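You operate a simulated robot arm through the tools that you are given. There is no shell and no other tool. Be economical: measure what you need, move in short steps, check, and stop when the job is done.

You are at the controls of a simulated two-armed robot. One attempt, no reset.

## Task
Take the beige swatch and put it on the bench top by the bar jig. Close the bench drawer. Fetch the 3/8 guide block from the top of the duct bench and set it on the top of the test bench. Open the lower drawer of the cabinet. Do these in any order.

It is judged by the outcome, as a careful person would: the job done as asked, and still so three seconds after it is handed in. It fails if anything else is knocked over, pushed out of place, dropped, spilled or broken.

## Robot
Two 6-joint arms with fingered hands on one trunk, on a base that drives. Base frame: it is fixed to the floor where the robot stands at the start and does not move with it; the origin is under the middle of the robot, x ahead of it, y to its left, z up; the surface under the hand at the start is at about z = 85. Readings come in cm, rad, newtons and seconds.
The left shoulder is at the start at [5, 17, 106], the right one opposite. With the tool pointing down near the work surface each hand reaches from about 50 to 78 cm from the robot's upright axis, wherever it stands, measured 20 degrees to its own side. Places, roughly: beige swatch [75, 0, 75]; bench drawer [50, 200, 70]; bench top by the bar jig [70, 150, 80]; guide block [-175, -175, 75]; lower drawer of the cabinet [70, -180, 50]; top of the test bench [80, -70, 80]. Payload 3.5 kg a hand.
The TCP of each hand is the grasp point between the finger pads, 2.6 cm short of the fingertips. In the tool frame z runs along the fingers and y along their closing line. Largest opening 13.2 cm; the body of the gripper starts 7.3 cm behind the TCP. The gripper is a hand of 3 fingers: y runs from the thumb to the fingers, the wrist lies at [0, 0, -23.4] in the tool frame.
Orientation is that of the tool frame in the base frame, as a unit quaternion [x, y, z, w]. With the fingers straight down and closing along the base's y, the tool's x points along the base's -x, its y along +y and its z along -z.

## Interface
- The arms move only by the tool servo_tool. It takes "left_commands", "right_commands" or both (then of equal length, played together; a hand with none holds still); each is a list of rows, each a list of 2 entries, a list of its own where there are three numbers: the shift along the base's x, y, z in cm, then the turn, a rotation vector about the base's x, y, z in rad. In form: [[[x, y, z], [wx, wy, wz]], ...]. A call has 1 to 20 rows; each row shifts and turns the commanded pose from where the row before left it. A row lasts 0.2 s, in which the tool goes at most 5 cm and 0.15 rad; a call with a longer step from one row to the next is refused whole. Where a pose cannot be reached the arm comes as near as it can. A force on the tool above 40 N (or 10 N above the force at the start of the call, whichever is more), or a blocked arm, ends the call early, and 0.2 s more pass. In this call time passes only in rows, and 0.2 s behind the last. The reply holds the time, the measured pose of the TCP, the force on the tool along the base axes, the opening and the grip force, in the units named above and with some noise, with the torque about the TCP (base axes, N m) and any sound that the robot's microphone picked up.
- Cameras (640 x 400 px; columns grow to the right, rows downward): "scene" is now at [2.08, 2.51, 164.99]; the picture's right is [0.47, -0.88, 0.00], its down [-0.60, -0.32, -0.73] and it looks along [0.64, 0.35, -0.68] (base axes); focal length 271 px, centre (320, 200). "left" rides on the left gripper at [-6.2, 0.3, -9.2] in its tool frame; the picture's right is [-0.05, -1.00, 0.00], its down [0.83, -0.04, -0.56] and it looks along [0.55, -0.03, 0.83] (tool axes); focal length 230 px, centre (320, 200). "right" rides on the right gripper at [6.2, 0.3, -9.2] in its tool frame; the picture's right is [-0.05, 1.00, 0.00], its down [-0.83, -0.04, -0.56] and it looks along [-0.55, -0.03, 0.83] (tool axes); focal length 230 px, centre (320, 200).
- camera(camera): a new picture of that camera. No time passes.
- lift_body(by): slides the trunk up (or, below 0, down) by that many cm; the arms and the scene camera ride with it, the base frame stays. It gives what a move gives, with no picture.
- drive_base(legs): drives the robot by 1 to 6 legs, each [ahead, left, turn to the left] in cm, cm and rad, along the robot's own axes; the way and the turn of a leg run together, so that a leg with both is an arc; at most 150 cm and 3.142 rad a leg. The arms and the cameras ride along, it lands a little off, and it stops where it bumps. It gives what a move gives.
- curl_fingers(finger1, finger2, thumb_bend, hand): sets how far each is bent, from 0 (flat) to 1 (curled in); at 0.3 the hand is open as for a grip, at 0.7 the pads meet at the TCP. One left out holds its place. A second passes; each finger stops where it meets its share of the squeeze, and holds until it gets a number again. It is the only way to open and close the hand. It gives what a move gives, with no picture; readings hold the bend of each and the force on the fingers (four entries, about 0 where the hand has none), thumb and palm.
- aim_head(pan, tilt): turns the head with the scene camera to pan (to the left, within 1.501 rad either way) and tilt (down, from -0.506 to 1.204), counted from straight ahead of the robot. It gives what a move gives.
- locate(camera, pixels): for up to 12 pixels [column, row] of the newest picture of that camera ("zoom" is the newest enlarged one), the place [x, y, z] in the base frame of the surface seen there, good to about 0.2 cm, but the place of the scene camera against the robot may be out by one fixed shift of up to 2.5 cm in any direction. No time passes.
- close_up(camera, box): a new picture of the part [left, top, right, bottom] of that camera's present view, enlarged. No time passes.
- sign_off(): hands the job in; it is judged then, once.

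Work in short steps. Measure before you move; look again where a grasp or a placing could have gone wrong, and mend it. You have 110 turns and 108 pictures in all, those below and enlarged ones among them. Open the grippers and draw the arms clear of the work before you hand the job in, unless the task says otherwise; then end with one line.

The tools are called after ">>>" as name(argument=value, ...) on one line, values as JSON. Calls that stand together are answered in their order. servo_tool: Moves the arms, as the interface text tells. Its arguments: {"type":"object","properties":{"left_commands":{"type":"array","items":{"type":"array"}},"right_commands":{"type":"array","items":{"type":"array"}}},"required":[]} The other tools are called the same way: lift_body (by) slides the trunk up or down; curl_fingers (finger1, finger2, thumb_bend, hand) moves the fingers one by one; drive_base (legs) drives the base; aim_head (pan, tilt) turns the head that bears the scene camera; camera (camera) takes a picture; locate (camera, pixels) gives the place of the surface under pixels of a picture; close_up (camera, box) takes an enlarged picture of a part of a camera's view; sign_off () hands the job in.

At the start:

```text
time: 0.0
left_ee_pos: [46.81, 44.76, 112.95]
left_ee_rot: [0.001, 1.0, -0.001, 0.0]
left_contact_force: [-0.4, -0.1, 1.1]
left_torque: [-0.01, 0.0, 0.0]
left_width: 13.18
left_finger_force: 0.0
left_shape: jaw
left_bend: [0.3, 0.3, 0.3]
left_finger forces: [0.0, 0.1, 0.0, 0.1, 0.0, 0.0]
right_ee_pos: [66.56, -5.38, 107.0]
right_ee_rot: [0.0, 1.0, 0.0, 0.0]
right_contact_force: [-0.2, 0.2, 0.8]
right_torque: [0.03, 0.02, -0.02]
right_width: 13.19
right_finger_force: 0.0
right_shape: jaw
right_bend: [0.3, 0.3, 0.3]
right_finger forces: [0.0, 0.0, 0.1, 0.0, 0.1, 0.0]
trunk travel left (down, up): [-67.5, 3.5]
robot x, y, heading: [-0.17, -0.39, 0.007]
head pan, tilt: [0.492, 0.752]
```

scene: 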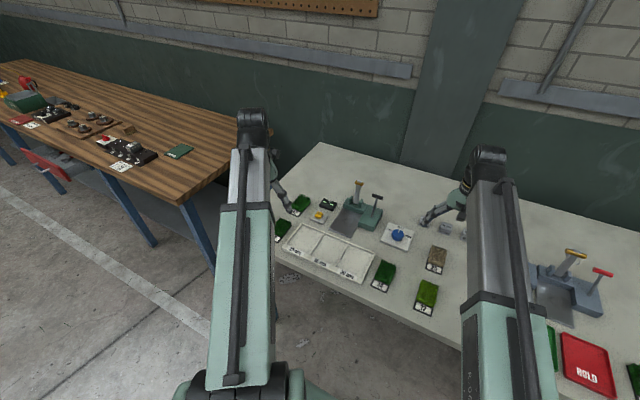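
right: 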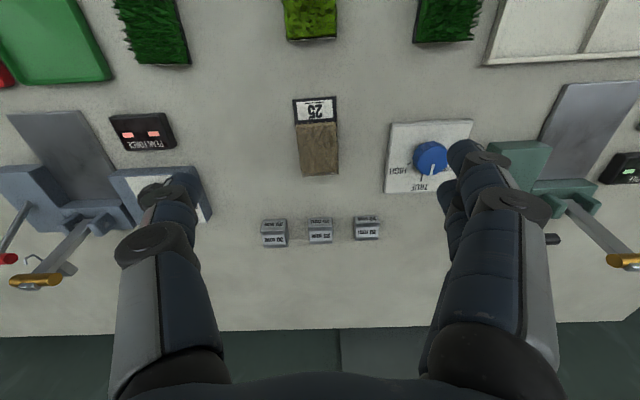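
left: 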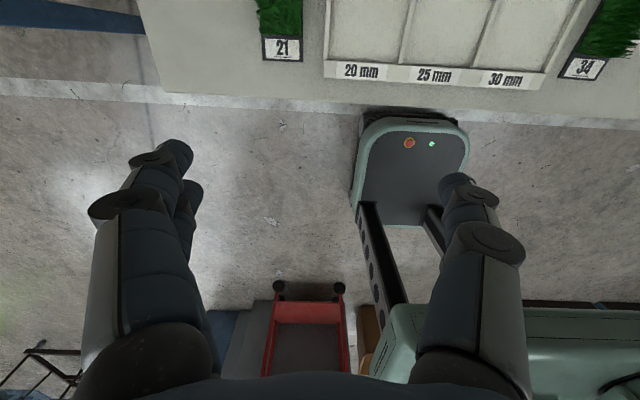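

The right camera shows a beige swatch at about (318,145) with a "25" tag. I measure it and look closer at it.

>>> locate(camera="right", pixels=[[297, 124], [336, 122], [302, 175], [339, 175], [318, 148], [294, 98], [335, 97], [360, 250], [370, 300], [318, 110]])

>>> close_up(camera="right", box=[220, 60, 420, 200])

>>> close_up(camera="scene", box=[0, 60, 240, 210])

```text
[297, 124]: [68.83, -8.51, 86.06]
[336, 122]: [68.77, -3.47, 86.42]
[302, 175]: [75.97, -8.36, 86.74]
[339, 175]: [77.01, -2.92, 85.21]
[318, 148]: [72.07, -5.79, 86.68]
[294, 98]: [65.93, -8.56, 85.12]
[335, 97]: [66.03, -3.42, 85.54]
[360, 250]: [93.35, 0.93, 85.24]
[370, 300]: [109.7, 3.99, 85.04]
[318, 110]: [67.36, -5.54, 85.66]
```

```text
2.86 times, centred on (320, 130) of right
```

zoom: 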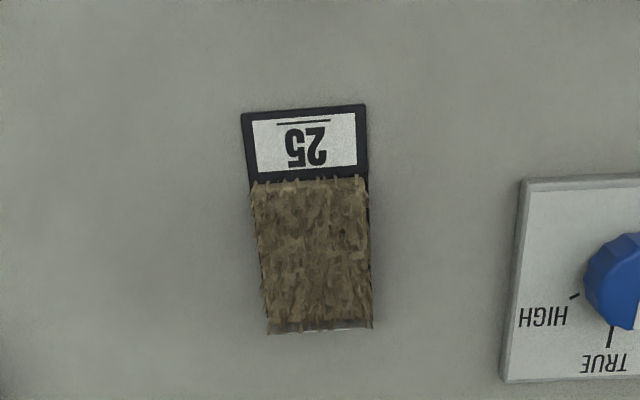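

```text
2.67 times, centred on (120, 135) of scene
```

zoom: 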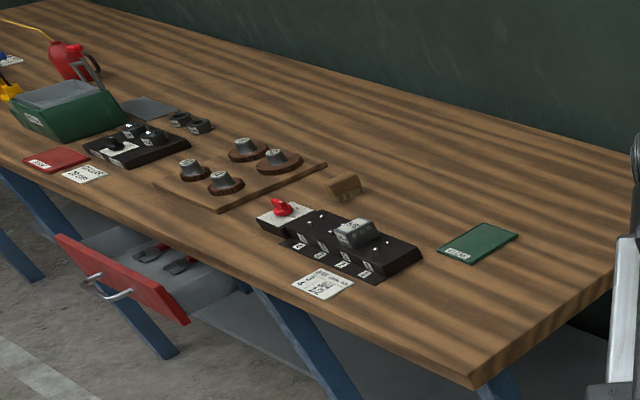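

The beige swatch is at x 65.5–77, y about -5.9, with its top at z 86.7 and the bench at 85.1. I partly close the right hand, go to just above it and check.

>>> curl_fingers(hand="right", finger1=0.4, finger2=0.4, thumb_bend=0.4)

>>> servo_tool(right_commands=[[[2.6, -0.3, -4], [0, 0, 0]], [[2.6, -0.2, -4], [0, 0, 0]], [[0, 0, -4], [0, 0, 0]], [[0, 0, -2], [0, 0, 0]]])

>>> camera(camera="right")

```text
time: 1.0
left_ee_pos: [46.71, 44.74, 113.0]
left_ee_rot: [-0.001, 1.0, 0.001, 0.0]
left_contact_force: [-0.1, 0.4, -0.5]
left_torque: [0.01, 0.03, 0.0]
left_width: 13.18
left_finger_force: 0.1
left_shape: jaw
left_bend: [0.3, 0.3, 0.3]
left_finger forces: [0.1, 0.0, 0.1, 0.0, 0.0, 0.0]
right_ee_pos: [66.65, -5.33, 106.92]
right_ee_rot: [0.001, 1.0, 0.0, 0.001]
right_contact_force: [1.1, 0.1, 0.5]
right_torque: [0.03, 0.03, -0.03]
right_width: 10.23
right_finger_force: 0.2
right_shape: fingers
right_bend: [0.4, 0.4, 0.4]
right_finger forces: [0.0, 0.1, 0.0, 0.1, 0.0, 0.0]
trunk travel left (down, up): [-67.5, 3.5]
robot x, y, heading: [-0.01, -0.06, -0.002]
head pan, tilt: [0.492, 0.752]
```

```text
time: 2.0
left_ee_pos: [46.67, 44.75, 113.0]
left_ee_rot: [0.0, 1.0, 0.0, 0.0]
left_contact_force: [-0.1, -0.4, -0.4]
left_torque: [-0.02, 0.0, 0.01]
left_width: 13.18
left_finger_force: 0.0
left_shape: jaw
left_bend: [0.3, 0.3, 0.3]
left_finger forces: [0.0, 0.1, 0.0, 0.0, 0.0, 0.0]
right_ee_pos: [71.97, -5.83, 93.14]
right_ee_rot: [-0.001, 1.0, 0.0, 0.001]
right_contact_force: [0.1, -0.4, -0.7]
right_torque: [0.02, -0.02, 0.02]
right_width: 10.24
right_finger_force: 0.1
right_shape: fingers
right_bend: [0.4, 0.4, 0.4]
right_finger forces: [0.1, 0.0, 0.0, 0.0, 0.0, 0.0]
trunk travel left (down, up): [-67.5, 3.5]
robot x, y, heading: [-0.56, -0.08, -0.008]
head pan, tilt: [0.492, 0.752]
```

```text
102 pictures are left
```

right: 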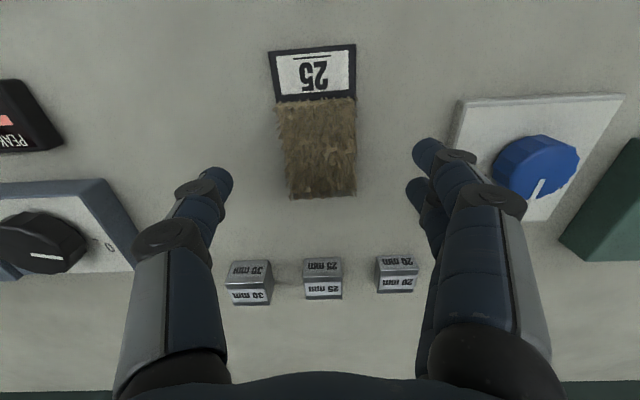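

The swatch lies between the fingers, and the knob plate (460,130) is close to the right-hand finger. I check the plate edge before going down.

>>> locate(camera="right", pixels=[[462, 105], [455, 140], [285, 110], [355, 105], [292, 188], [354, 190], [425, 150], [220, 180], [100, 190], [320, 270], [324, 260]])

```text
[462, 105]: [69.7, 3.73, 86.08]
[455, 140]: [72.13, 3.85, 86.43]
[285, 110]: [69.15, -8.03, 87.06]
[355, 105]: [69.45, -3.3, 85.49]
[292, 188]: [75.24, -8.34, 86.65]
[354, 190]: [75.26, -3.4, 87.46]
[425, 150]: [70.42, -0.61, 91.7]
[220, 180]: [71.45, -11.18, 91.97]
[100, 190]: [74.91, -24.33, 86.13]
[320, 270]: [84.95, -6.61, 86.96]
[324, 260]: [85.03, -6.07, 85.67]
```

The gap to the plate is fine. I descend 5 cm.

>>> servo_tool(right_commands=[[[0, 0, -3], [0, 0, 0]], [[0, 0, -1.5], [0, 0, 0]], [[0, 0, -0.6], [0, 0, 0]]])

>>> curl_fingers(hand="right", finger1=0.7, finger2=0.7, thumb_bend=0.7)

>>> camera(camera="right")

```text
time: 2.8
left_ee_pos: [46.73, 44.66, 112.94]
left_ee_rot: [0.0, 1.0, 0.001, 0.0]
left_contact_force: [0.0, -1.1, 0.2]
left_torque: [0.02, 0.03, -0.02]
left_width: 13.21
left_finger_force: 0.1
left_shape: jaw
left_bend: [0.3, 0.3, 0.3]
left_finger forces: [0.1, 0.0, 0.0, 0.1, 0.0, 0.0]
right_ee_pos: [71.83, -5.58, 88.05]
right_ee_rot: [0.001, 1.0, 0.0, 0.001]
right_contact_force: [0.3, 0.2, 2.0]
right_torque: [0.08, -0.02, -0.05]
right_width: 10.21
right_finger_force: 1.3
right_shape: fingers
right_bend: [0.4, 0.4, 0.4]
right_finger forces: [1.0, 0.8, 0.0, 0.1, 0.8, 0.0]
trunk travel left (down, up): [-67.5, 3.5]
robot x, y, heading: [0.1, -0.02, 0.001]
head pan, tilt: [0.492, 0.752]
```

```text
time: 3.8
left_ee_pos: [46.65, 44.88, 113.06]
left_ee_rot: [0.0, 1.0, 0.0, 0.001]
left_contact_force: [0.1, 0.4, -0.4]
left_torque: [0.0, 0.02, 0.0]
left_width: 13.2
left_finger_force: 0.2
left_shape: jaw
left_bend: [0.3, 0.3, 0.3]
left_finger forces: [0.1, 0.1, 0.1, 0.1, 0.0, 0.1]
right_ee_pos: [71.78, -5.48, 88.22]
right_ee_rot: [0.001, 1.0, 0.0, 0.001]
right_contact_force: [4.5, 6.1, 24.5]
right_torque: [1.03, -0.13, -0.17]
right_width: 5.23
right_finger_force: 31.9
right_shape: fingers
right_bend: [0.57, 0.57, 0.61]
right_finger forces: [22.5, 21.7, 0.0, 0.0, 19.5, 0.0]
trunk travel left (down, up): [-67.5, 3.5]
robot x, y, heading: [-0.08, -0.14, 0.002]
head pan, tilt: [0.492, 0.752]
```

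```text
101 pictures are left
```

right: 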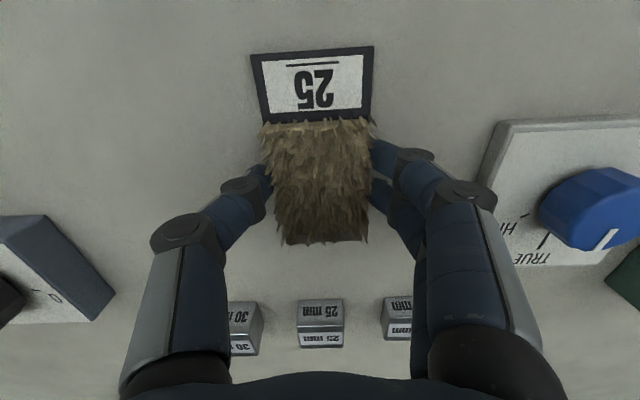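

The grip holds at 5.2 cm wide with 32 N. I lift it clear.

>>> servo_tool(right_commands=[[[0, 0, 2], [0, 0, 0]], [[0, 0, 4], [0, 0, 0]], [[0, 0, 4], [0, 0, 0]], [[0, 0, 4], [0, 0, 0]], [[0, 0, 4], [0, 0, 0]], [[0, 0, 3], [0, 0, 0]]])

>>> camera(camera="right")

>>> locate(camera="scene", pixels=[[130, 148], [105, 138], [155, 155], [178, 151], [118, 165], [128, 130], [70, 107], [45, 175], [42, 165], [207, 181], [92, 119], [180, 205]])

```text
time: 5.2
left_ee_pos: [46.71, 44.74, 112.95]
left_ee_rot: [0.0, 1.0, 0.001, 0.0]
left_contact_force: [-0.2, 0.5, 0.6]
left_torque: [0.02, -0.01, 0.03]
left_width: 13.18
left_finger_force: 0.0
left_shape: jaw
left_bend: [0.3, 0.3, 0.3]
left_finger forces: [0.1, 0.0, 0.0, 0.0, 0.0, 0.1]
right_ee_pos: [71.63, -5.8, 108.75]
right_ee_rot: [-0.001, 1.0, 0.001, 0.0]
right_contact_force: [0.0, 0.5, 0.5]
right_torque: [-0.01, -0.01, -0.01]
right_width: 5.2
right_finger_force: 21.5
right_shape: fingers
right_bend: [0.57, 0.57, 0.61]
right_finger forces: [10.8, 10.8, 0.0, 0.0, 21.5, 0.0]
trunk travel left (down, up): [-67.5, 3.5]
robot x, y, heading: [-0.13, -0.19, -0.002]
head pan, tilt: [0.492, 0.752]
```

```text
100 pictures are left
```

right: 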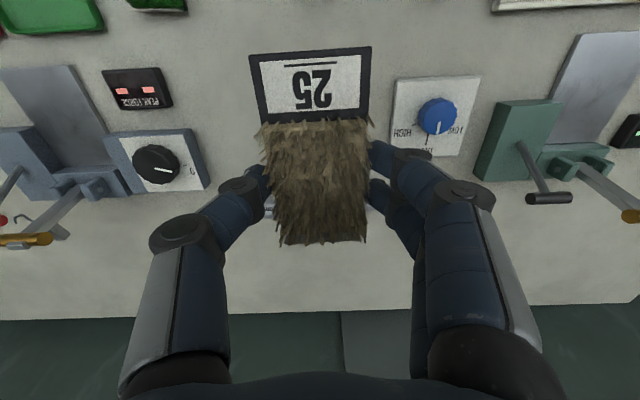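

```text
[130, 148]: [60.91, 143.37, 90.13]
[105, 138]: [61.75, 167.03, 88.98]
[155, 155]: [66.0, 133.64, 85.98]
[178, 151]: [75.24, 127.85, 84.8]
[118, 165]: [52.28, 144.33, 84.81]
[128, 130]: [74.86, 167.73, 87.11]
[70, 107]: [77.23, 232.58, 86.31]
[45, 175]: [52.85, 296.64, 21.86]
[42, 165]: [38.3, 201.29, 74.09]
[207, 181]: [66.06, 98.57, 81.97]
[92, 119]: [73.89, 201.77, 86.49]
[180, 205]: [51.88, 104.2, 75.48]
```

The swatch is held well. I raise the right hand further, then back off and drive left toward the wooden bench.

>>> servo_tool(right_commands=[[[-3, 0, 4], [0, 0, 0]], [[-3, 0, 4], [0, 0, 0]], [[-3, 0, 2], [0, 0, 0]]])

>>> drive_base(legs=[[-12, 0, 0], [0, 140, 0]])

>>> aim_head(pan=0.0, tilt=0.75)

>>> camera(camera="scene")

>>> camera(camera="right")

```text
time: 6.0
left_ee_pos: [46.82, 44.76, 113.04]
left_ee_rot: [0.0, 1.0, 0.0, 0.0]
left_contact_force: [0.5, 0.4, -0.5]
left_torque: [-0.01, 0.0, -0.02]
left_width: 13.19
left_finger_force: 0.1
left_shape: jaw
left_bend: [0.3, 0.3, 0.3]
left_finger forces: [0.0, 0.0, 0.1, 0.0, 0.0, 0.0]
right_ee_pos: [62.86, -5.61, 118.87]
right_ee_rot: [0.001, 1.0, 0.0, 0.0]
right_contact_force: [0.7, 0.6, 0.2]
right_torque: [0.05, -0.03, -0.01]
right_width: 5.19
right_finger_force: 21.4
right_shape: fingers
right_bend: [0.57, 0.57, 0.61]
right_finger forces: [10.8, 10.7, 0.1, 0.1, 21.5, 0.1]
trunk travel left (down, up): [-67.5, 3.5]
robot x, y, heading: [0.11, -0.11, 0.003]
head pan, tilt: [0.492, 0.752]
```

```text
time: 13.8
left_ee_pos: [33.04, 185.26, 112.96]
left_ee_rot: [-0.008, 1.0, 0.0, 0.0]
left_contact_force: [0.3, 0.0, -0.3]
left_torque: [0.02, -0.02, 0.01]
left_width: 13.17
left_finger_force: 0.1
left_shape: jaw
left_bend: [0.3, 0.3, 0.3]
left_finger forces: [0.1, 0.0, 0.0, 0.0, 0.0, 0.0]
right_ee_pos: [50.04, 135.23, 118.76]
right_ee_rot: [-0.008, 1.0, 0.0, -0.001]
right_contact_force: [0.1, 0.4, -0.4]
right_torque: [-0.05, 0.02, 0.01]
right_width: 5.21
right_finger_force: 21.9
right_shape: fingers
right_bend: [0.57, 0.57, 0.61]
right_finger forces: [10.7, 10.7, 0.1, 0.0, 21.5, 0.1]
trunk travel left (down, up): [-67.5, 3.5]
robot x, y, heading: [-13.05, 139.92, 0.016]
head pan, tilt: [0.492, 0.752]
```

```text
time: 14.7
left_ee_pos: [33.1, 185.37, 112.89]
left_ee_rot: [-0.008, 1.0, 0.0, 0.0]
left_contact_force: [-0.5, 0.1, 0.1]
left_torque: [-0.02, -0.01, -0.04]
left_width: 13.19
left_finger_force: 0.0
left_shape: jaw
left_bend: [0.3, 0.3, 0.3]
left_finger forces: [0.0, 0.0, 0.0, 0.0, 0.0, 0.1]
right_ee_pos: [50.13, 135.19, 118.89]
right_ee_rot: [-0.007, 1.0, -0.001, 0.0]
right_contact_force: [0.3, -0.2, -0.4]
right_torque: [-0.04, 0.02, -0.03]
right_width: 5.22
right_finger_force: 21.4
right_shape: fingers
right_bend: [0.57, 0.57, 0.61]
right_finger forces: [10.7, 10.7, 0.0, 0.1, 21.6, 0.1]
trunk travel left (down, up): [-67.5, 3.5]
robot x, y, heading: [-13.32, 139.89, 0.014]
head pan, tilt: [0.0, 0.75]
```

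```text
99 pictures are left
```

scene: 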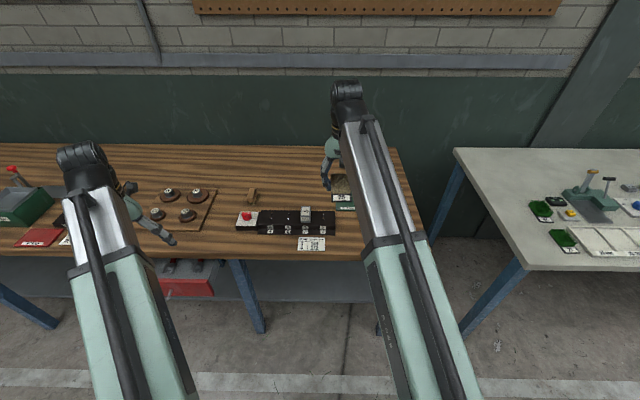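

```text
98 pictures are left
```

right: 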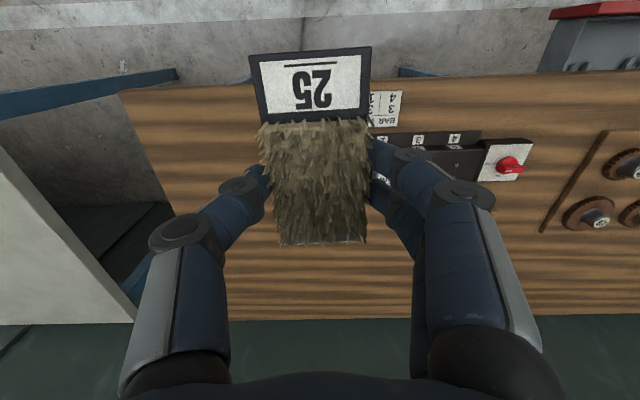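

A card near the black jig reads "BAR…". I zoom on it and measure the jig, the green card and the drawer.

>>> close_up(camera="scene", box=[140, 170, 380, 320])

>>> locate(camera="scene", pixels=[[237, 226], [334, 232], [299, 250], [325, 245], [337, 205], [354, 208], [258, 195], [336, 222], [370, 258], [400, 165], [250, 250], [213, 275]])

```text
2.67 times, centred on (260, 245) of scene
```

zoom: 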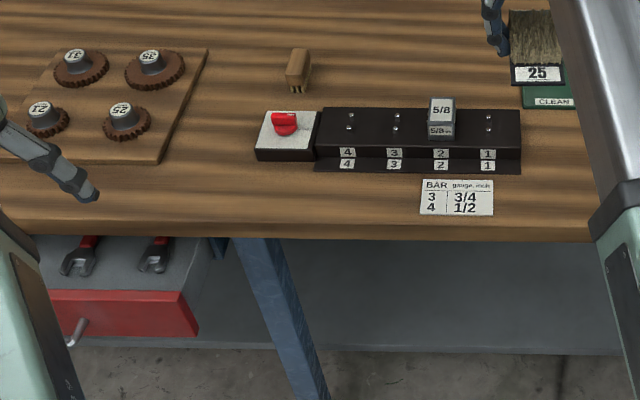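

```text
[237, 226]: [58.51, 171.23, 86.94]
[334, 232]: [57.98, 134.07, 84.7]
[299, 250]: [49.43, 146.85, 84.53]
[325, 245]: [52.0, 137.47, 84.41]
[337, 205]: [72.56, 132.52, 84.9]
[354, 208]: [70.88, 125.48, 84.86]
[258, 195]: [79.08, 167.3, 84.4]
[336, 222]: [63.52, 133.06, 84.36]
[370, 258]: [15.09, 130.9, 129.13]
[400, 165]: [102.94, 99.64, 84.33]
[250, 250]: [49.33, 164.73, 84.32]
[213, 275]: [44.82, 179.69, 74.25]
```

The bar jig is the black base, y about 134–171. I calibrate the scene shift with the right wrist picture, using the red knob and card.

>>> locate(camera="right", pixels=[[508, 166], [400, 92], [375, 92], [533, 143], [523, 181], [440, 131], [470, 230], [310, 270]])

>>> locate(camera="zoom", pixels=[[285, 122], [494, 183], [420, 178], [258, 158], [268, 113], [325, 109], [518, 112], [440, 105], [524, 90], [512, 148]])

```text
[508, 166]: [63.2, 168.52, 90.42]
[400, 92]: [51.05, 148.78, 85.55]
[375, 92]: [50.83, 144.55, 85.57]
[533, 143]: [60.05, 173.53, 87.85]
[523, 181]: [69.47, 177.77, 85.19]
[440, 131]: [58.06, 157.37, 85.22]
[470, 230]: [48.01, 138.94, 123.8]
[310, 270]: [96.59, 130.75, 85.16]
```

```text
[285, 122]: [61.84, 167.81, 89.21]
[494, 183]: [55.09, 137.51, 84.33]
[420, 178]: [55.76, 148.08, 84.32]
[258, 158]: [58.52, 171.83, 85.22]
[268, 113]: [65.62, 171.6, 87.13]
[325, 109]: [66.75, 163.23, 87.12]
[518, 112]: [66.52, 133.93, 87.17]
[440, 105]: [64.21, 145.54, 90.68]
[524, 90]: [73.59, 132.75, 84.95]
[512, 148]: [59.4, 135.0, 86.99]
```

True position ≈ scene + (1.3, 0.7, 0.85): the jig's right end is at y 134.7, the mat's front at x about 72, the bench at z 85.2. I will lay the swatch just right of the jig at y 127, x 56–68, so I drive 8 cm ahead and go over that spot.

>>> drive_base(legs=[[8, 0, -0.015]])

>>> servo_tool(right_commands=[[[1.5, -3, -4], [0, 0, 0]], [[1.5, -3, -4], [0, 0, 0]], [[1, -2, -4], [0, 0, 0]], [[0, 0, -4], [0, 0, 0]]])

>>> camera(camera="right")

>>> camera(camera="scene")

```text
time: 15.8
left_ee_pos: [41.96, 184.74, 112.81]
left_ee_rot: [-0.002, 1.0, 0.0, -0.001]
left_contact_force: [1.6, -0.5, -0.5]
left_torque: [0.02, 0.02, 0.02]
left_width: 13.21
left_finger_force: 0.2
left_shape: jaw
left_bend: [0.3, 0.3, 0.3]
left_finger forces: [0.0, 0.0, 0.1, 0.0, 0.0, 0.0]
right_ee_pos: [58.29, 134.45, 118.77]
right_ee_rot: [-0.002, 1.0, 0.0, -0.002]
right_contact_force: [1.0, -0.4, 0.0]
right_torque: [-0.02, 0.04, -0.01]
right_width: 5.2
right_finger_force: 21.3
right_shape: fingers
right_bend: [0.57, 0.57, 0.61]
right_finger forces: [10.7, 10.7, 0.1, 0.1, 21.4, 0.0]
trunk travel left (down, up): [-67.5, 3.5]
robot x, y, heading: [-4.86, 140.01, 0.004]
head pan, tilt: [0.0, 0.75]
```

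```text
refused: row 1 steps farther than a row can; nothing moved
```

```text
96 pictures are left
```

right: 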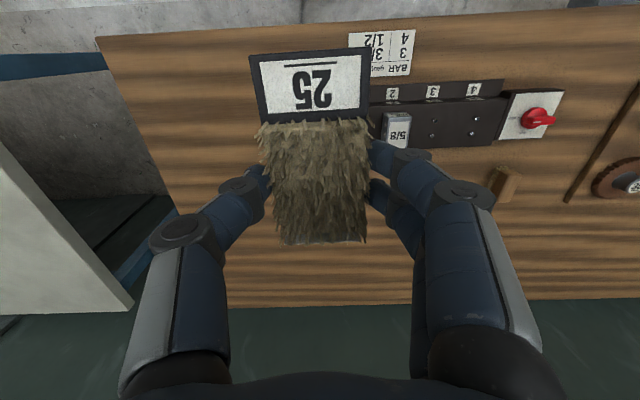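

```text
95 pictures are left
```

scene: 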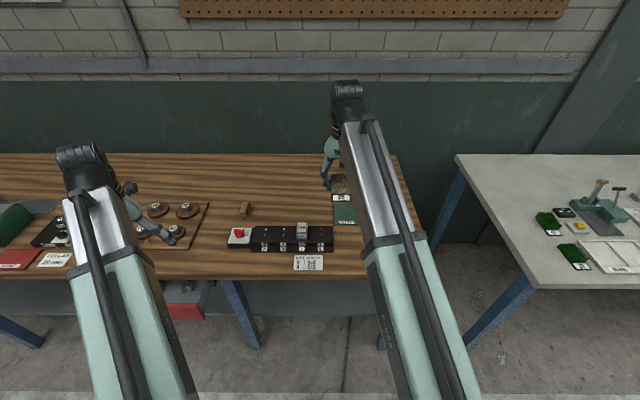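

The row was too long and was refused. I check the mat's edges now that it is visible at (345,215).

>>> locate(camera="scene", pixels=[[335, 223], [354, 222], [334, 203], [345, 228], [330, 250], [250, 235], [294, 270]])

>>> servo_tool(right_commands=[[[1, -2, -4], [0, 0, 0]], [[1, -2, -4], [0, 0, 0]], [[1, -2, -4], [0, 0, 0]], [[1, -1.4, -4], [0, 0, 0]]])

>>> camera(camera="scene")

```text
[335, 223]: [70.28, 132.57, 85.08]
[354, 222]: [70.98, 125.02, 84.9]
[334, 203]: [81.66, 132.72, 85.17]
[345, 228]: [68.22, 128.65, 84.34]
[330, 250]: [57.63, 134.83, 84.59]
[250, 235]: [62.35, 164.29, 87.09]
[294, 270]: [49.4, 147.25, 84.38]
```

```text
time: 16.8
left_ee_pos: [41.9, 184.81, 112.92]
left_ee_rot: [-0.002, 1.0, 0.0, 0.0]
left_contact_force: [0.8, -0.3, -0.6]
left_torque: [0.01, -0.02, -0.02]
left_width: 13.21
left_finger_force: 0.2
left_shape: jaw
left_bend: [0.3, 0.3, 0.3]
left_finger forces: [0.1, 0.0, 0.0, 0.0, 0.0, 0.0]
right_ee_pos: [61.96, 126.96, 102.71]
right_ee_rot: [-0.001, 1.0, 0.0, 0.001]
right_contact_force: [-0.6, 0.7, 0.3]
right_torque: [-0.03, -0.02, -0.02]
right_width: 5.2
right_finger_force: 21.9
right_shape: fingers
right_bend: [0.57, 0.57, 0.61]
right_finger forces: [10.8, 10.7, 0.0, 0.1, 21.4, 0.0]
trunk travel left (down, up): [-67.5, 3.5]
robot x, y, heading: [-4.89, 139.61, 0.004]
head pan, tilt: [0.0, 0.75]
```

```text
94 pictures are left
```

scene: 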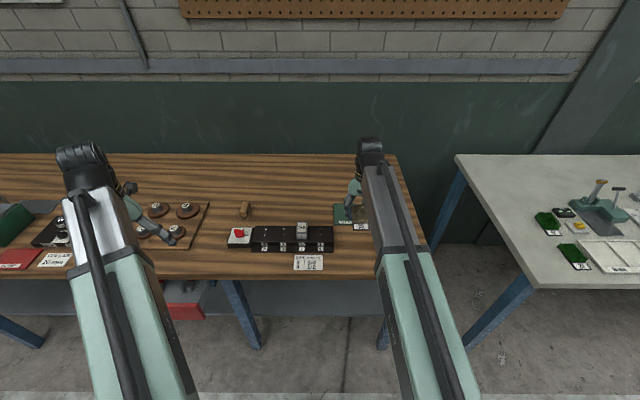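

The spot is free, but placing behind the jig centre is a clearer "by the jig". I shift the robot left and ahead so the right hand reaches about (77,150).

>>> drive_base(legs=[[0, 14, 0], [11, 0, 0]])

>>> camera(camera="right")

>>> camera(camera="scene")

```text
time: 18.9
left_ee_pos: [53.39, 198.24, 112.86]
left_ee_rot: [0.001, 1.0, 0.001, 0.0]
left_contact_force: [0.6, 0.2, 0.1]
left_torque: [-0.02, 0.05, 0.01]
left_width: 13.17
left_finger_force: 0.0
left_shape: jaw
left_bend: [0.3, 0.3, 0.3]
left_finger forces: [0.0, 0.0, 0.1, 0.0, 0.0, 0.0]
right_ee_pos: [73.19, 140.35, 102.64]
right_ee_rot: [0.001, 1.0, 0.0, -0.001]
right_contact_force: [1.1, -0.4, -0.2]
right_torque: [0.0, 0.04, 0.01]
right_width: 5.18
right_finger_force: 21.4
right_shape: fingers
right_bend: [0.57, 0.57, 0.61]
right_finger forces: [10.7, 10.7, 0.1, 0.0, 21.5, 0.0]
trunk travel left (down, up): [-67.5, 3.5]
robot x, y, heading: [6.18, 153.42, -0.005]
head pan, tilt: [0.0, 0.75]
```

```text
93 pictures are left
```

right: 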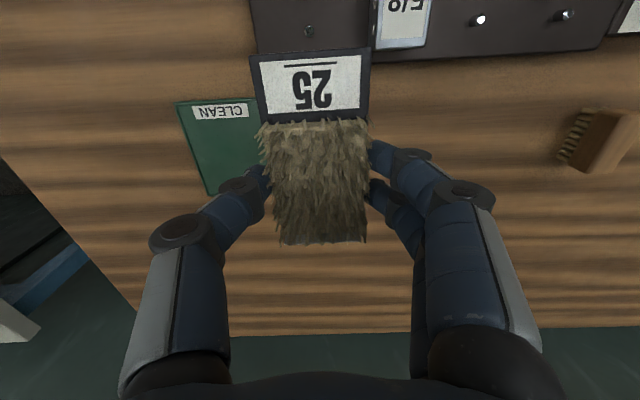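

```text
92 pictures are left
```

scene: 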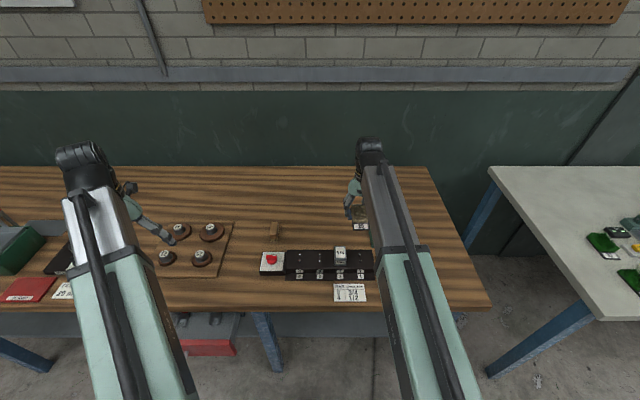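

>>> locate(camera="right", pixels=[[400, 62], [520, 56], [427, 40], [560, 145], [178, 103], [470, 100], [312, 50], [600, 50]])

```text
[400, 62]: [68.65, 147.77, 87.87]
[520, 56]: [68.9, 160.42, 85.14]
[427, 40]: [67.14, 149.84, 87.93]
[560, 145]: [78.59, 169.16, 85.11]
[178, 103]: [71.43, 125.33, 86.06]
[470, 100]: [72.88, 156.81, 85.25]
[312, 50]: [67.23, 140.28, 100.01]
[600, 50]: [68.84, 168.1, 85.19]
```

The jig's rear edge is at x 68.7, and the swatch leads the TCP by 6 cm toward me. I move to (77.2, 151) and go down in steps.

>>> servo_tool(right_commands=[[[1.4, 3.6, 0], [0, 0, 0]], [[1.4, 3.6, 0], [0, 0, 0]], [[1.2, 3.5, 0], [0, 0, 0]], [[0, 0, -4], [0, 0, 0]], [[0, 0, -4], [0, 0, 0]], [[0, 0, -3], [0, 0, 0]], [[0, 0, -2], [0, 0, 0]]])

>>> camera(camera="right")

```text
time: 20.5
left_ee_pos: [53.18, 198.19, 112.94]
left_ee_rot: [0.001, 1.0, 0.0, 0.0]
left_contact_force: [-0.1, -0.1, 0.3]
left_torque: [-0.02, 0.02, 0.03]
left_width: 13.19
left_finger_force: 0.1
left_shape: jaw
left_bend: [0.3, 0.3, 0.3]
left_finger forces: [0.1, 0.0, 0.0, 0.0, 0.0, 0.0]
right_ee_pos: [76.91, 150.85, 89.86]
right_ee_rot: [0.0, 1.0, 0.001, 0.0]
right_contact_force: [0.4, -0.3, -0.5]
right_torque: [0.0, -0.03, 0.01]
right_width: 5.2
right_finger_force: 21.8
right_shape: fingers
right_bend: [0.57, 0.57, 0.61]
right_finger forces: [10.7, 10.7, 0.0, 0.0, 21.6, 0.0]
trunk travel left (down, up): [-67.5, 3.5]
robot x, y, heading: [6.19, 153.53, -0.005]
head pan, tilt: [0.0, 0.75]
```

```text
91 pictures are left
```

right: 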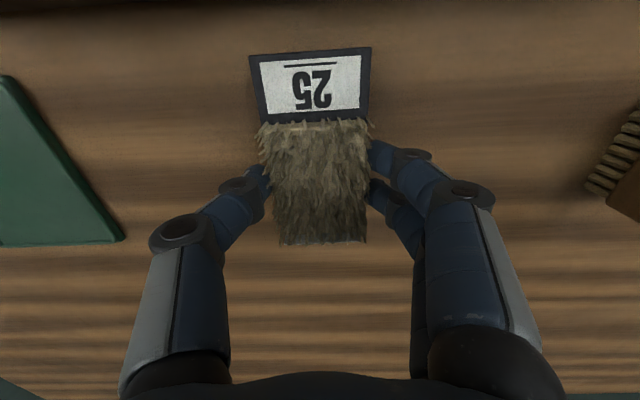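

It is clear on all sides. I lower the last 1.6 cm and open.

>>> servo_tool(right_commands=[[[0, 0, -1.0], [0, 0, 0]], [[0, 0, -0.6], [0, 0, 0]]])

>>> curl_fingers(hand="right", finger1=0.42, finger2=0.42, thumb_bend=0.42)

>>> servo_tool(right_commands=[[[0, 0, 3], [0, 0, 0]], [[0, 0, 5], [0, 0, 0]], [[0, 0, 5], [0, 0, 0]], [[0, 0, 5], [0, 0, 0]], [[0, 0, 5], [0, 0, 0]]])

>>> camera(camera="right")

```text
time: 21.1
left_ee_pos: [53.17, 198.23, 113.01]
left_ee_rot: [0.001, 1.0, 0.001, -0.001]
left_contact_force: [-0.4, 0.0, 0.4]
left_torque: [-0.02, -0.02, 0.02]
left_width: 13.2
left_finger_force: 0.2
left_shape: jaw
left_bend: [0.3, 0.3, 0.3]
left_finger forces: [0.0, 0.1, 0.0, 0.1, 0.1, 0.0]
right_ee_pos: [76.91, 151.06, 88.24]
right_ee_rot: [0.0, 1.0, 0.0, 0.0]
right_contact_force: [0.4, -0.4, -0.4]
right_torque: [-0.01, 0.01, 0.0]
right_width: 5.17
right_finger_force: 22.1
right_shape: fingers
right_bend: [0.57, 0.57, 0.61]
right_finger forces: [10.6, 10.6, 0.0, 0.0, 21.5, 0.1]
trunk travel left (down, up): [-67.5, 3.5]
robot x, y, heading: [6.09, 153.17, 0.0]
head pan, tilt: [0.0, 0.75]
```

```text
time: 22.1
left_ee_pos: [53.08, 198.21, 113.11]
left_ee_rot: [0.001, 1.0, 0.0, 0.0]
left_contact_force: [-1.4, 0.5, 0.3]
left_torque: [-0.01, 0.0, 0.02]
left_width: 13.18
left_finger_force: 0.1
left_shape: jaw
left_bend: [0.3, 0.3, 0.3]
left_finger forces: [0.0, 0.0, 0.1, 0.0, 0.1, 0.0]
right_ee_pos: [76.94, 150.98, 88.3]
right_ee_rot: [0.001, 1.0, 0.001, 0.001]
right_contact_force: [0.2, 1.2, -0.2]
right_torque: [0.0, 0.0, -0.01]
right_width: 9.4
right_finger_force: 0.1
right_shape: fingers
right_bend: [0.42, 0.42, 0.42]
right_finger forces: [0.0, 0.0, 0.0, 0.0, 0.1, 0.0]
trunk travel left (down, up): [-67.5, 3.5]
robot x, y, heading: [6.22, 153.62, -0.0]
head pan, tilt: [0.0, 0.75]
```

```text
time: 23.3
left_ee_pos: [52.98, 198.27, 112.98]
left_ee_rot: [0.0, 1.0, 0.0, -0.001]
left_contact_force: [0.1, -0.5, -0.2]
left_torque: [-0.02, -0.04, -0.01]
left_width: 13.2
left_finger_force: 0.0
left_shape: jaw
left_bend: [0.3, 0.3, 0.3]
left_finger forces: [0.0, 0.1, 0.1, 0.0, 0.0, 0.1]
right_ee_pos: [77.22, 151.09, 110.9]
right_ee_rot: [0.001, 1.0, 0.0, 0.0]
right_contact_force: [0.6, -0.1, -0.2]
right_torque: [0.0, -0.01, -0.03]
right_width: 9.43
right_finger_force: 0.0
right_shape: fingers
right_bend: [0.42, 0.42, 0.42]
right_finger forces: [0.0, 0.0, 0.1, 0.0, 0.1, 0.0]
trunk travel left (down, up): [-67.5, 3.5]
robot x, y, heading: [5.87, 153.49, 0.004]
head pan, tilt: [0.0, 0.75]
```

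```text
90 pictures are left
```

right: 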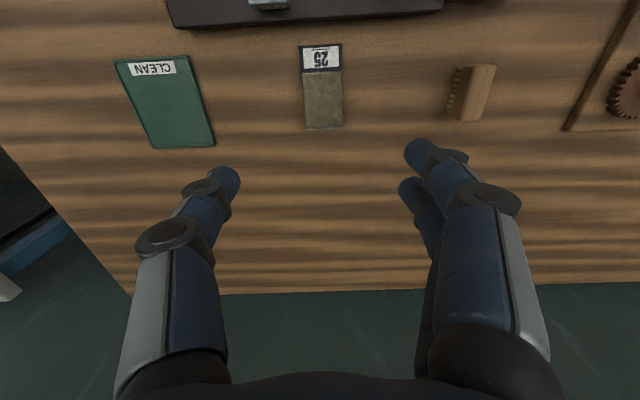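

The swatch rests flat behind the jig. I back off and look at the drawer.

>>> drive_base(legs=[[-36, 0, 0], [0, 30, 0]])

>>> aim_head(pan=0.3, tilt=0.75)

>>> camera(camera="scene")

>>> camera(camera="right")

```text
time: 27.3
left_ee_pos: [17.18, 228.87, 112.86]
left_ee_rot: [0.001, 1.0, 0.001, -0.001]
left_contact_force: [0.0, 1.1, -0.2]
left_torque: [-0.05, 0.0, -0.01]
left_width: 13.18
left_finger_force: 0.0
left_shape: jaw
left_bend: [0.3, 0.3, 0.3]
left_finger forces: [0.0, 0.1, 0.0, 0.1, 0.0, 0.1]
right_ee_pos: [41.3, 181.96, 110.87]
right_ee_rot: [0.001, 1.0, -0.001, 0.0]
right_contact_force: [-0.5, -1.5, -0.8]
right_torque: [-0.02, 0.02, 0.02]
right_width: 9.42
right_finger_force: 0.0
right_shape: fingers
right_bend: [0.42, 0.42, 0.42]
right_finger forces: [0.1, 0.1, 0.0, 0.0, 0.0, 0.0]
trunk travel left (down, up): [-67.5, 3.5]
robot x, y, heading: [-29.83, 184.11, -0.005]
head pan, tilt: [0.0, 0.75]
```

```text
time: 28.1
left_ee_pos: [17.24, 228.84, 113.04]
left_ee_rot: [0.002, 1.0, 0.0, 0.0]
left_contact_force: [1.3, 0.4, -0.2]
left_torque: [-0.04, 0.01, 0.01]
left_width: 13.2
left_finger_force: 0.1
left_shape: jaw
left_bend: [0.3, 0.3, 0.3]
left_finger forces: [0.1, 0.0, 0.0, 0.1, 0.1, 0.0]
right_ee_pos: [41.21, 181.84, 110.78]
right_ee_rot: [0.001, 1.0, 0.0, 0.0]
right_contact_force: [0.1, -0.5, 1.0]
right_torque: [0.0, 0.0, 0.01]
right_width: 9.43
right_finger_force: 0.0
right_shape: fingers
right_bend: [0.42, 0.42, 0.42]
right_finger forces: [0.0, 0.0, 0.0, 0.0, 0.0, 0.0]
trunk travel left (down, up): [-67.5, 3.5]
robot x, y, heading: [-29.97, 184.07, 0.001]
head pan, tilt: [0.3, 0.75]
```

```text
89 pictures are left
```

scene: 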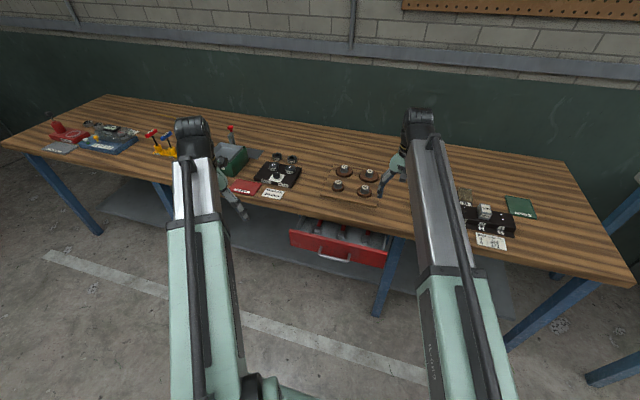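

```text
88 pictures are left
```

right: 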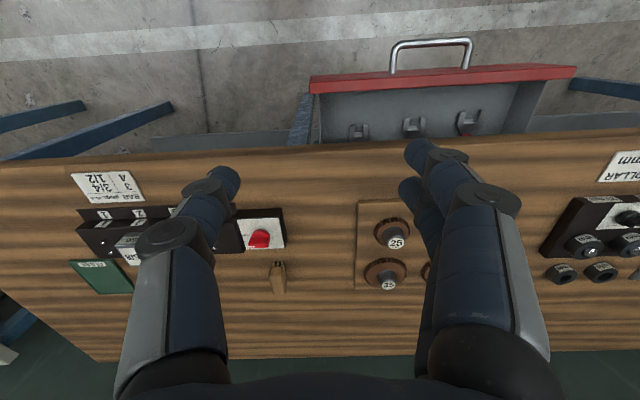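

>>> locate(camera="right", pixels=[[315, 85], [570, 72], [440, 75], [430, 41], [392, 70], [470, 62], [360, 128], [30, 158], [450, 140]])

>>> locate(camera="scene", pixels=[[291, 232], [386, 252], [335, 248], [335, 260], [290, 245], [380, 266], [335, 215], [334, 241]])

>>> close_up(camera="scene", box=[260, 180, 420, 280])

```text
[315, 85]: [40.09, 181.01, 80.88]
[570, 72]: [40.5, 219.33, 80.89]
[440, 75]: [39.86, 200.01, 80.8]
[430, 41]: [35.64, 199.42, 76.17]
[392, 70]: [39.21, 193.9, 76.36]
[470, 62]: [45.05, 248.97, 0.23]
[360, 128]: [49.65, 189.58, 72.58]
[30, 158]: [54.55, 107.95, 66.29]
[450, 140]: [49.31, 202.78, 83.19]
```

```text
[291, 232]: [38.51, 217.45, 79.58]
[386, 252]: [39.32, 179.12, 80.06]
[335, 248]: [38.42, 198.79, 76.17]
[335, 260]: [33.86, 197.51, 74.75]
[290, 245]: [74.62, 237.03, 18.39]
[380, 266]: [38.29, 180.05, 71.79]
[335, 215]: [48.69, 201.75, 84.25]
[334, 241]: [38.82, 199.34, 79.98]
```

```text
4.00 times, centred on (340, 230) of scene
```

zoom: 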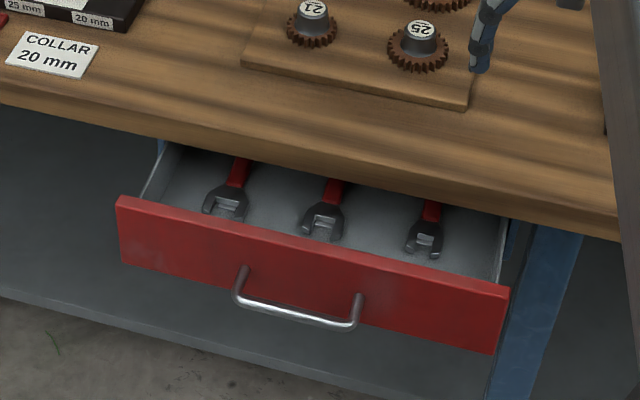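

The drawer face is at x 39.5, y 181–219, z 72.5–81, with a handle at y 194–205. I close the right fingers, tip the hand forward and bring it in front of the face at y 187.5.

>>> curl_fingers(hand="right", finger1=0.7, finger2=0.7, thumb_bend=0.7)

>>> servo_tool(right_commands=[[[-4, 1, 0], [0, -0.15, 0]], [[-4, 1, 0], [0, -0.15, 0]], [[-4, 1, -2], [0, -0.15, 0]], [[-1, 1, -4], [0, -0.15, 0]], [[0, 1, -4], [0, -0.15, 0]], [[0, 0.6, -4], [0, -0.15, 0]], [[0, 0, -4], [0, -0.15, 0]], [[0, 0, -4], [0, -0.15, 0]], [[0, 0, -4], [0, 0, 0]], [[0, 0, -4], [0, 0, 0]], [[0, 0, -2.8], [0, 0, 0]]])

>>> camera(camera="right")

>>> camera(camera="scene")

```text
time: 29.1
left_ee_pos: [17.2, 228.82, 112.89]
left_ee_rot: [0.002, 1.0, 0.0, 0.0]
left_contact_force: [-0.3, -0.5, -0.1]
left_torque: [-0.03, -0.04, 0.0]
left_width: 13.18
left_finger_force: 0.1
left_shape: jaw
left_bend: [0.3, 0.3, 0.3]
left_finger forces: [0.1, 0.1, 0.0, 0.0, 0.1, 0.1]
right_ee_pos: [41.3, 181.74, 110.73]
right_ee_rot: [0.002, 1.0, 0.0, 0.0]
right_contact_force: [0.9, 1.0, -0.4]
right_torque: [0.03, -0.01, -0.01]
right_width: 0.6
right_finger_force: 0.0
right_shape: fingers
right_bend: [0.7, 0.7, 0.7]
right_finger forces: [0.0, 0.0, 0.0, 0.0, 0.0, 0.0]
trunk travel left (down, up): [-67.5, 3.5]
robot x, y, heading: [-29.75, 184.34, -0.002]
head pan, tilt: [0.3, 0.75]
```

```text
time: 31.5
left_ee_pos: [17.17, 228.92, 113.0]
left_ee_rot: [0.002, 1.0, 0.001, 0.001]
left_contact_force: [-0.3, -0.5, 0.0]
left_torque: [0.0, 0.01, 0.01]
left_width: 13.21
left_finger_force: 0.0
left_shape: jaw
left_bend: [0.3, 0.3, 0.3]
left_finger forces: [0.1, 0.1, 0.1, 0.0, 0.0, 0.1]
right_ee_pos: [29.1, 188.0, 77.68]
right_ee_rot: [0.001, 0.826, 0.001, 0.564]
right_contact_force: [-0.4, -0.5, 0.1]
right_torque: [-0.01, -0.01, -0.01]
right_width: 0.6
right_finger_force: 0.0
right_shape: fingers
right_bend: [0.7, 0.7, 0.7]
right_finger forces: [0.1, 0.0, 0.1, 0.1, 0.0, 0.1]
right hand out of reach, approached as far as the arm can: row 5, 6
trunk travel left (down, up): [-67.5, 3.5]
robot x, y, heading: [-30.16, 183.86, -0.004]
head pan, tilt: [0.3, 0.75]
```

```text
86 pictures are left
```

right: 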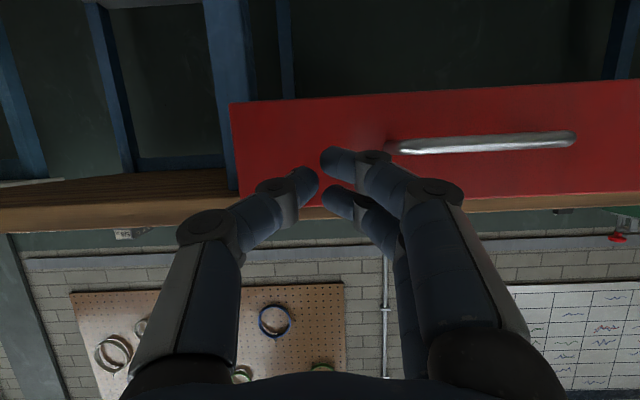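

```text
85 pictures are left
```

scene: 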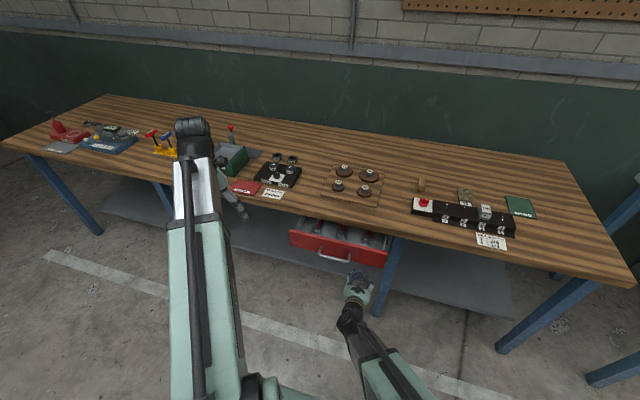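

The hand is before the face and the fingers are close to the handle's end, so I shift 1.5 cm right and push forward gently.

>>> servo_tool(right_commands=[[[0, -1.5, -0.3], [0, 0, 0]], [[2, 0, 0], [0, 0, 0]], [[2, 0, 0], [0, 0, 0]], [[2, 0, 0], [0, 0, 0]], [[1, 0, 0], [0, 0, 0]], [[1, 0, 0], [0, 0, 0]], [[1, 0, 0], [0, 0, 0]], [[1, 0, 0], [0, 0, 0]], [[1, 0, 0], [0, 0, 0]], [[1, 0, 0], [0, 0, 0]], [[1, 0, 0], [0, 0, 0]], [[1, 0, 0], [0, 0, 0]], [[1, 0, 0], [0, 0, 0]]])

>>> camera(camera="scene")

```text
time: 34.3
left_ee_pos: [17.12, 228.81, 112.94]
left_ee_rot: [0.002, 1.0, 0.0, 0.0]
left_contact_force: [0.6, -0.2, 0.6]
left_torque: [0.0, -0.01, 0.02]
left_width: 13.22
left_finger_force: 0.0
left_shape: jaw
left_bend: [0.3, 0.3, 0.3]
left_finger forces: [0.0, 0.0, 0.0, 0.0, 0.0, 0.1]
right_ee_pos: [44.35, 186.4, 77.47]
right_ee_rot: [0.001, 0.825, 0.002, 0.564]
right_contact_force: [0.2, -0.9, 0.3]
right_torque: [-0.02, 0.01, -0.01]
right_width: 0.64
right_finger_force: 0.1
right_shape: fingers
right_bend: [0.7, 0.7, 0.7]
right_finger forces: [0.1, 0.0, 0.0, 0.0, 0.0, 0.0]
trunk travel left (down, up): [-67.5, 3.5]
robot x, y, heading: [-29.8, 184.1, -0.004]
head pan, tilt: [0.3, 0.75]
```

```text
84 pictures are left
```

scene: 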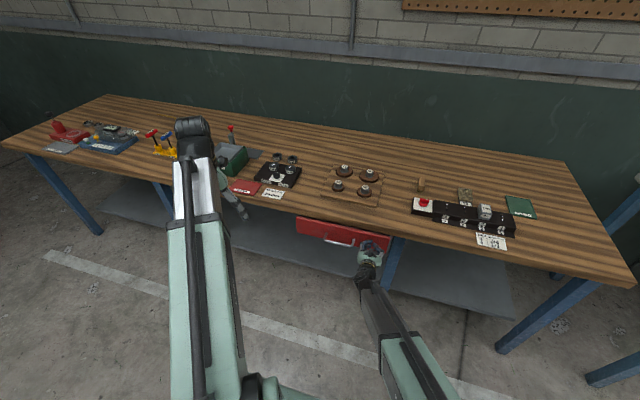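

The drawer is moving in freely. I keep pushing until it stops.

>>> servo_tool(right_commands=[[[1, 0, 0], [0, 0, 0]], [[1, 0, 0], [0, 0, 0]], [[1, 0, 0], [0, 0, 0]], [[0.7, 0, 0], [0, 0, 0]], [[0.7, 0, 0], [0, 0, 0]], [[0.7, 0, 0], [0, 0, 0]]])

>>> close_up(camera="scene", box=[260, 180, 420, 280])

>>> camera(camera="right")

```text
time: 35.5
left_ee_pos: [17.07, 228.79, 113.03]
left_ee_rot: [0.002, 1.0, 0.0, 0.0]
left_contact_force: [-0.1, 0.1, 0.1]
left_torque: [0.05, 0.03, 0.0]
left_width: 13.2
left_finger_force: 0.0
left_shape: jaw
left_bend: [0.3, 0.3, 0.3]
left_finger forces: [0.0, 0.0, 0.0, 0.0, 0.0, 0.1]
right_ee_pos: [47.66, 186.77, 77.19]
right_ee_rot: [-0.002, 0.828, 0.003, 0.561]
right_contact_force: [-17.1, 3.3, 6.0]
right_torque: [-0.05, -0.31, -0.03]
right_width: 0.54
right_finger_force: 8.8
right_shape: fingers
right_bend: [0.7, 0.73, 0.7]
right_finger forces: [0.0, 13.5, 0.0, 0.1, 3.9, 0.0]
trunk travel left (down, up): [-67.5, 3.5]
robot x, y, heading: [-29.55, 184.2, -0.004]
head pan, tilt: [0.3, 0.75]
stopped in row 5 (right hand): the force on the tool passed its limit at 48 N (the readings are from after the stop); the commanded pose is now the measured one
```

```text
4.00 times, centred on (340, 230) of scene
```

zoom: 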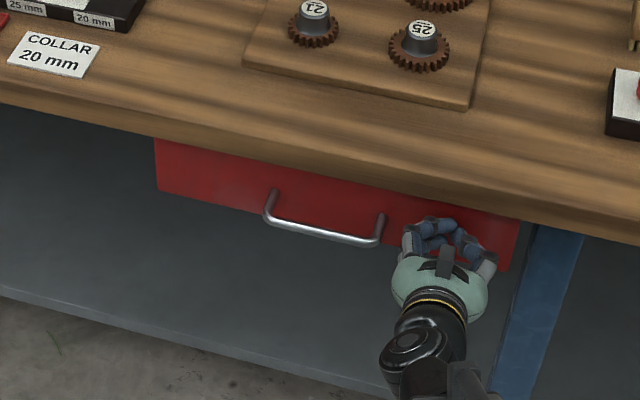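

```text
82 pictures are left
```

right: 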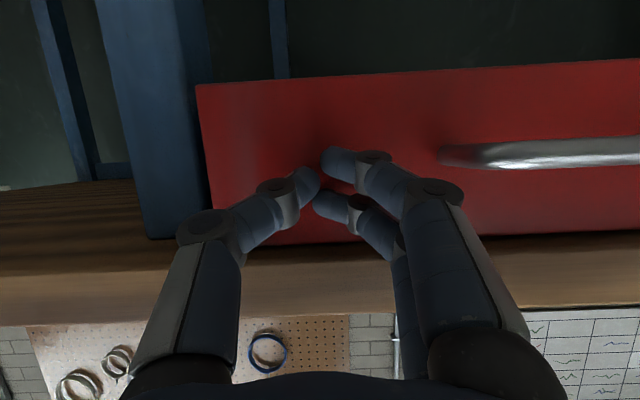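

The drawer hit its stop. I draw back and measure the face.

>>> servo_tool(right_commands=[[[-3, 0, 0], [0, 0, 0]], [[-5, 0, 0], [0, 0, 0]], [[-5, 0, 0], [0, 0, 0]], [[-4, 0, 0], [0, 0, 0]]])

>>> camera(camera="right")

>>> locate(camera="right", pixels=[[300, 130], [450, 130], [250, 140], [400, 215], [600, 210], [380, 190]])

```text
time: 36.5
left_ee_pos: [17.13, 229.0, 112.92]
left_ee_rot: [0.002, 1.0, 0.0, 0.0]
left_contact_force: [-0.2, -0.4, -0.1]
left_torque: [-0.02, -0.03, -0.01]
left_width: 13.21
left_finger_force: 0.0
left_shape: jaw
left_bend: [0.3, 0.3, 0.3]
left_finger forces: [0.0, 0.1, 0.1, 0.1, 0.0, 0.0]
right_ee_pos: [30.79, 186.64, 77.3]
right_ee_rot: [-0.001, 0.827, 0.003, 0.561]
right_contact_force: [-0.6, -1.0, -0.1]
right_torque: [-0.01, -0.03, 0.0]
right_width: 0.57
right_finger_force: 0.0
right_shape: fingers
right_bend: [0.7, 0.7, 0.7]
right_finger forces: [0.0, 0.1, 0.0, 0.0, 0.0, 0.0]
trunk travel left (down, up): [-67.5, 3.5]
robot x, y, heading: [-30.05, 184.26, -0.004]
head pan, tilt: [0.3, 0.75]
```

```text
81 pictures are left
```

right: 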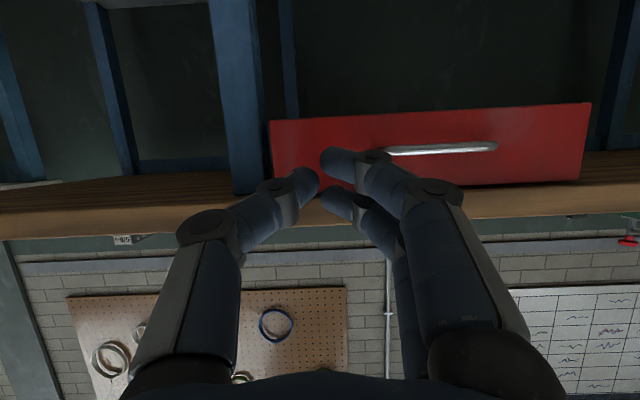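

```text
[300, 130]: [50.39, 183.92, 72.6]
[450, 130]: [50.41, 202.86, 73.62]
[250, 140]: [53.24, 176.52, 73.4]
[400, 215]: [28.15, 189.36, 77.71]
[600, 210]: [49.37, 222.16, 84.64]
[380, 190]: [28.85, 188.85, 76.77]
```

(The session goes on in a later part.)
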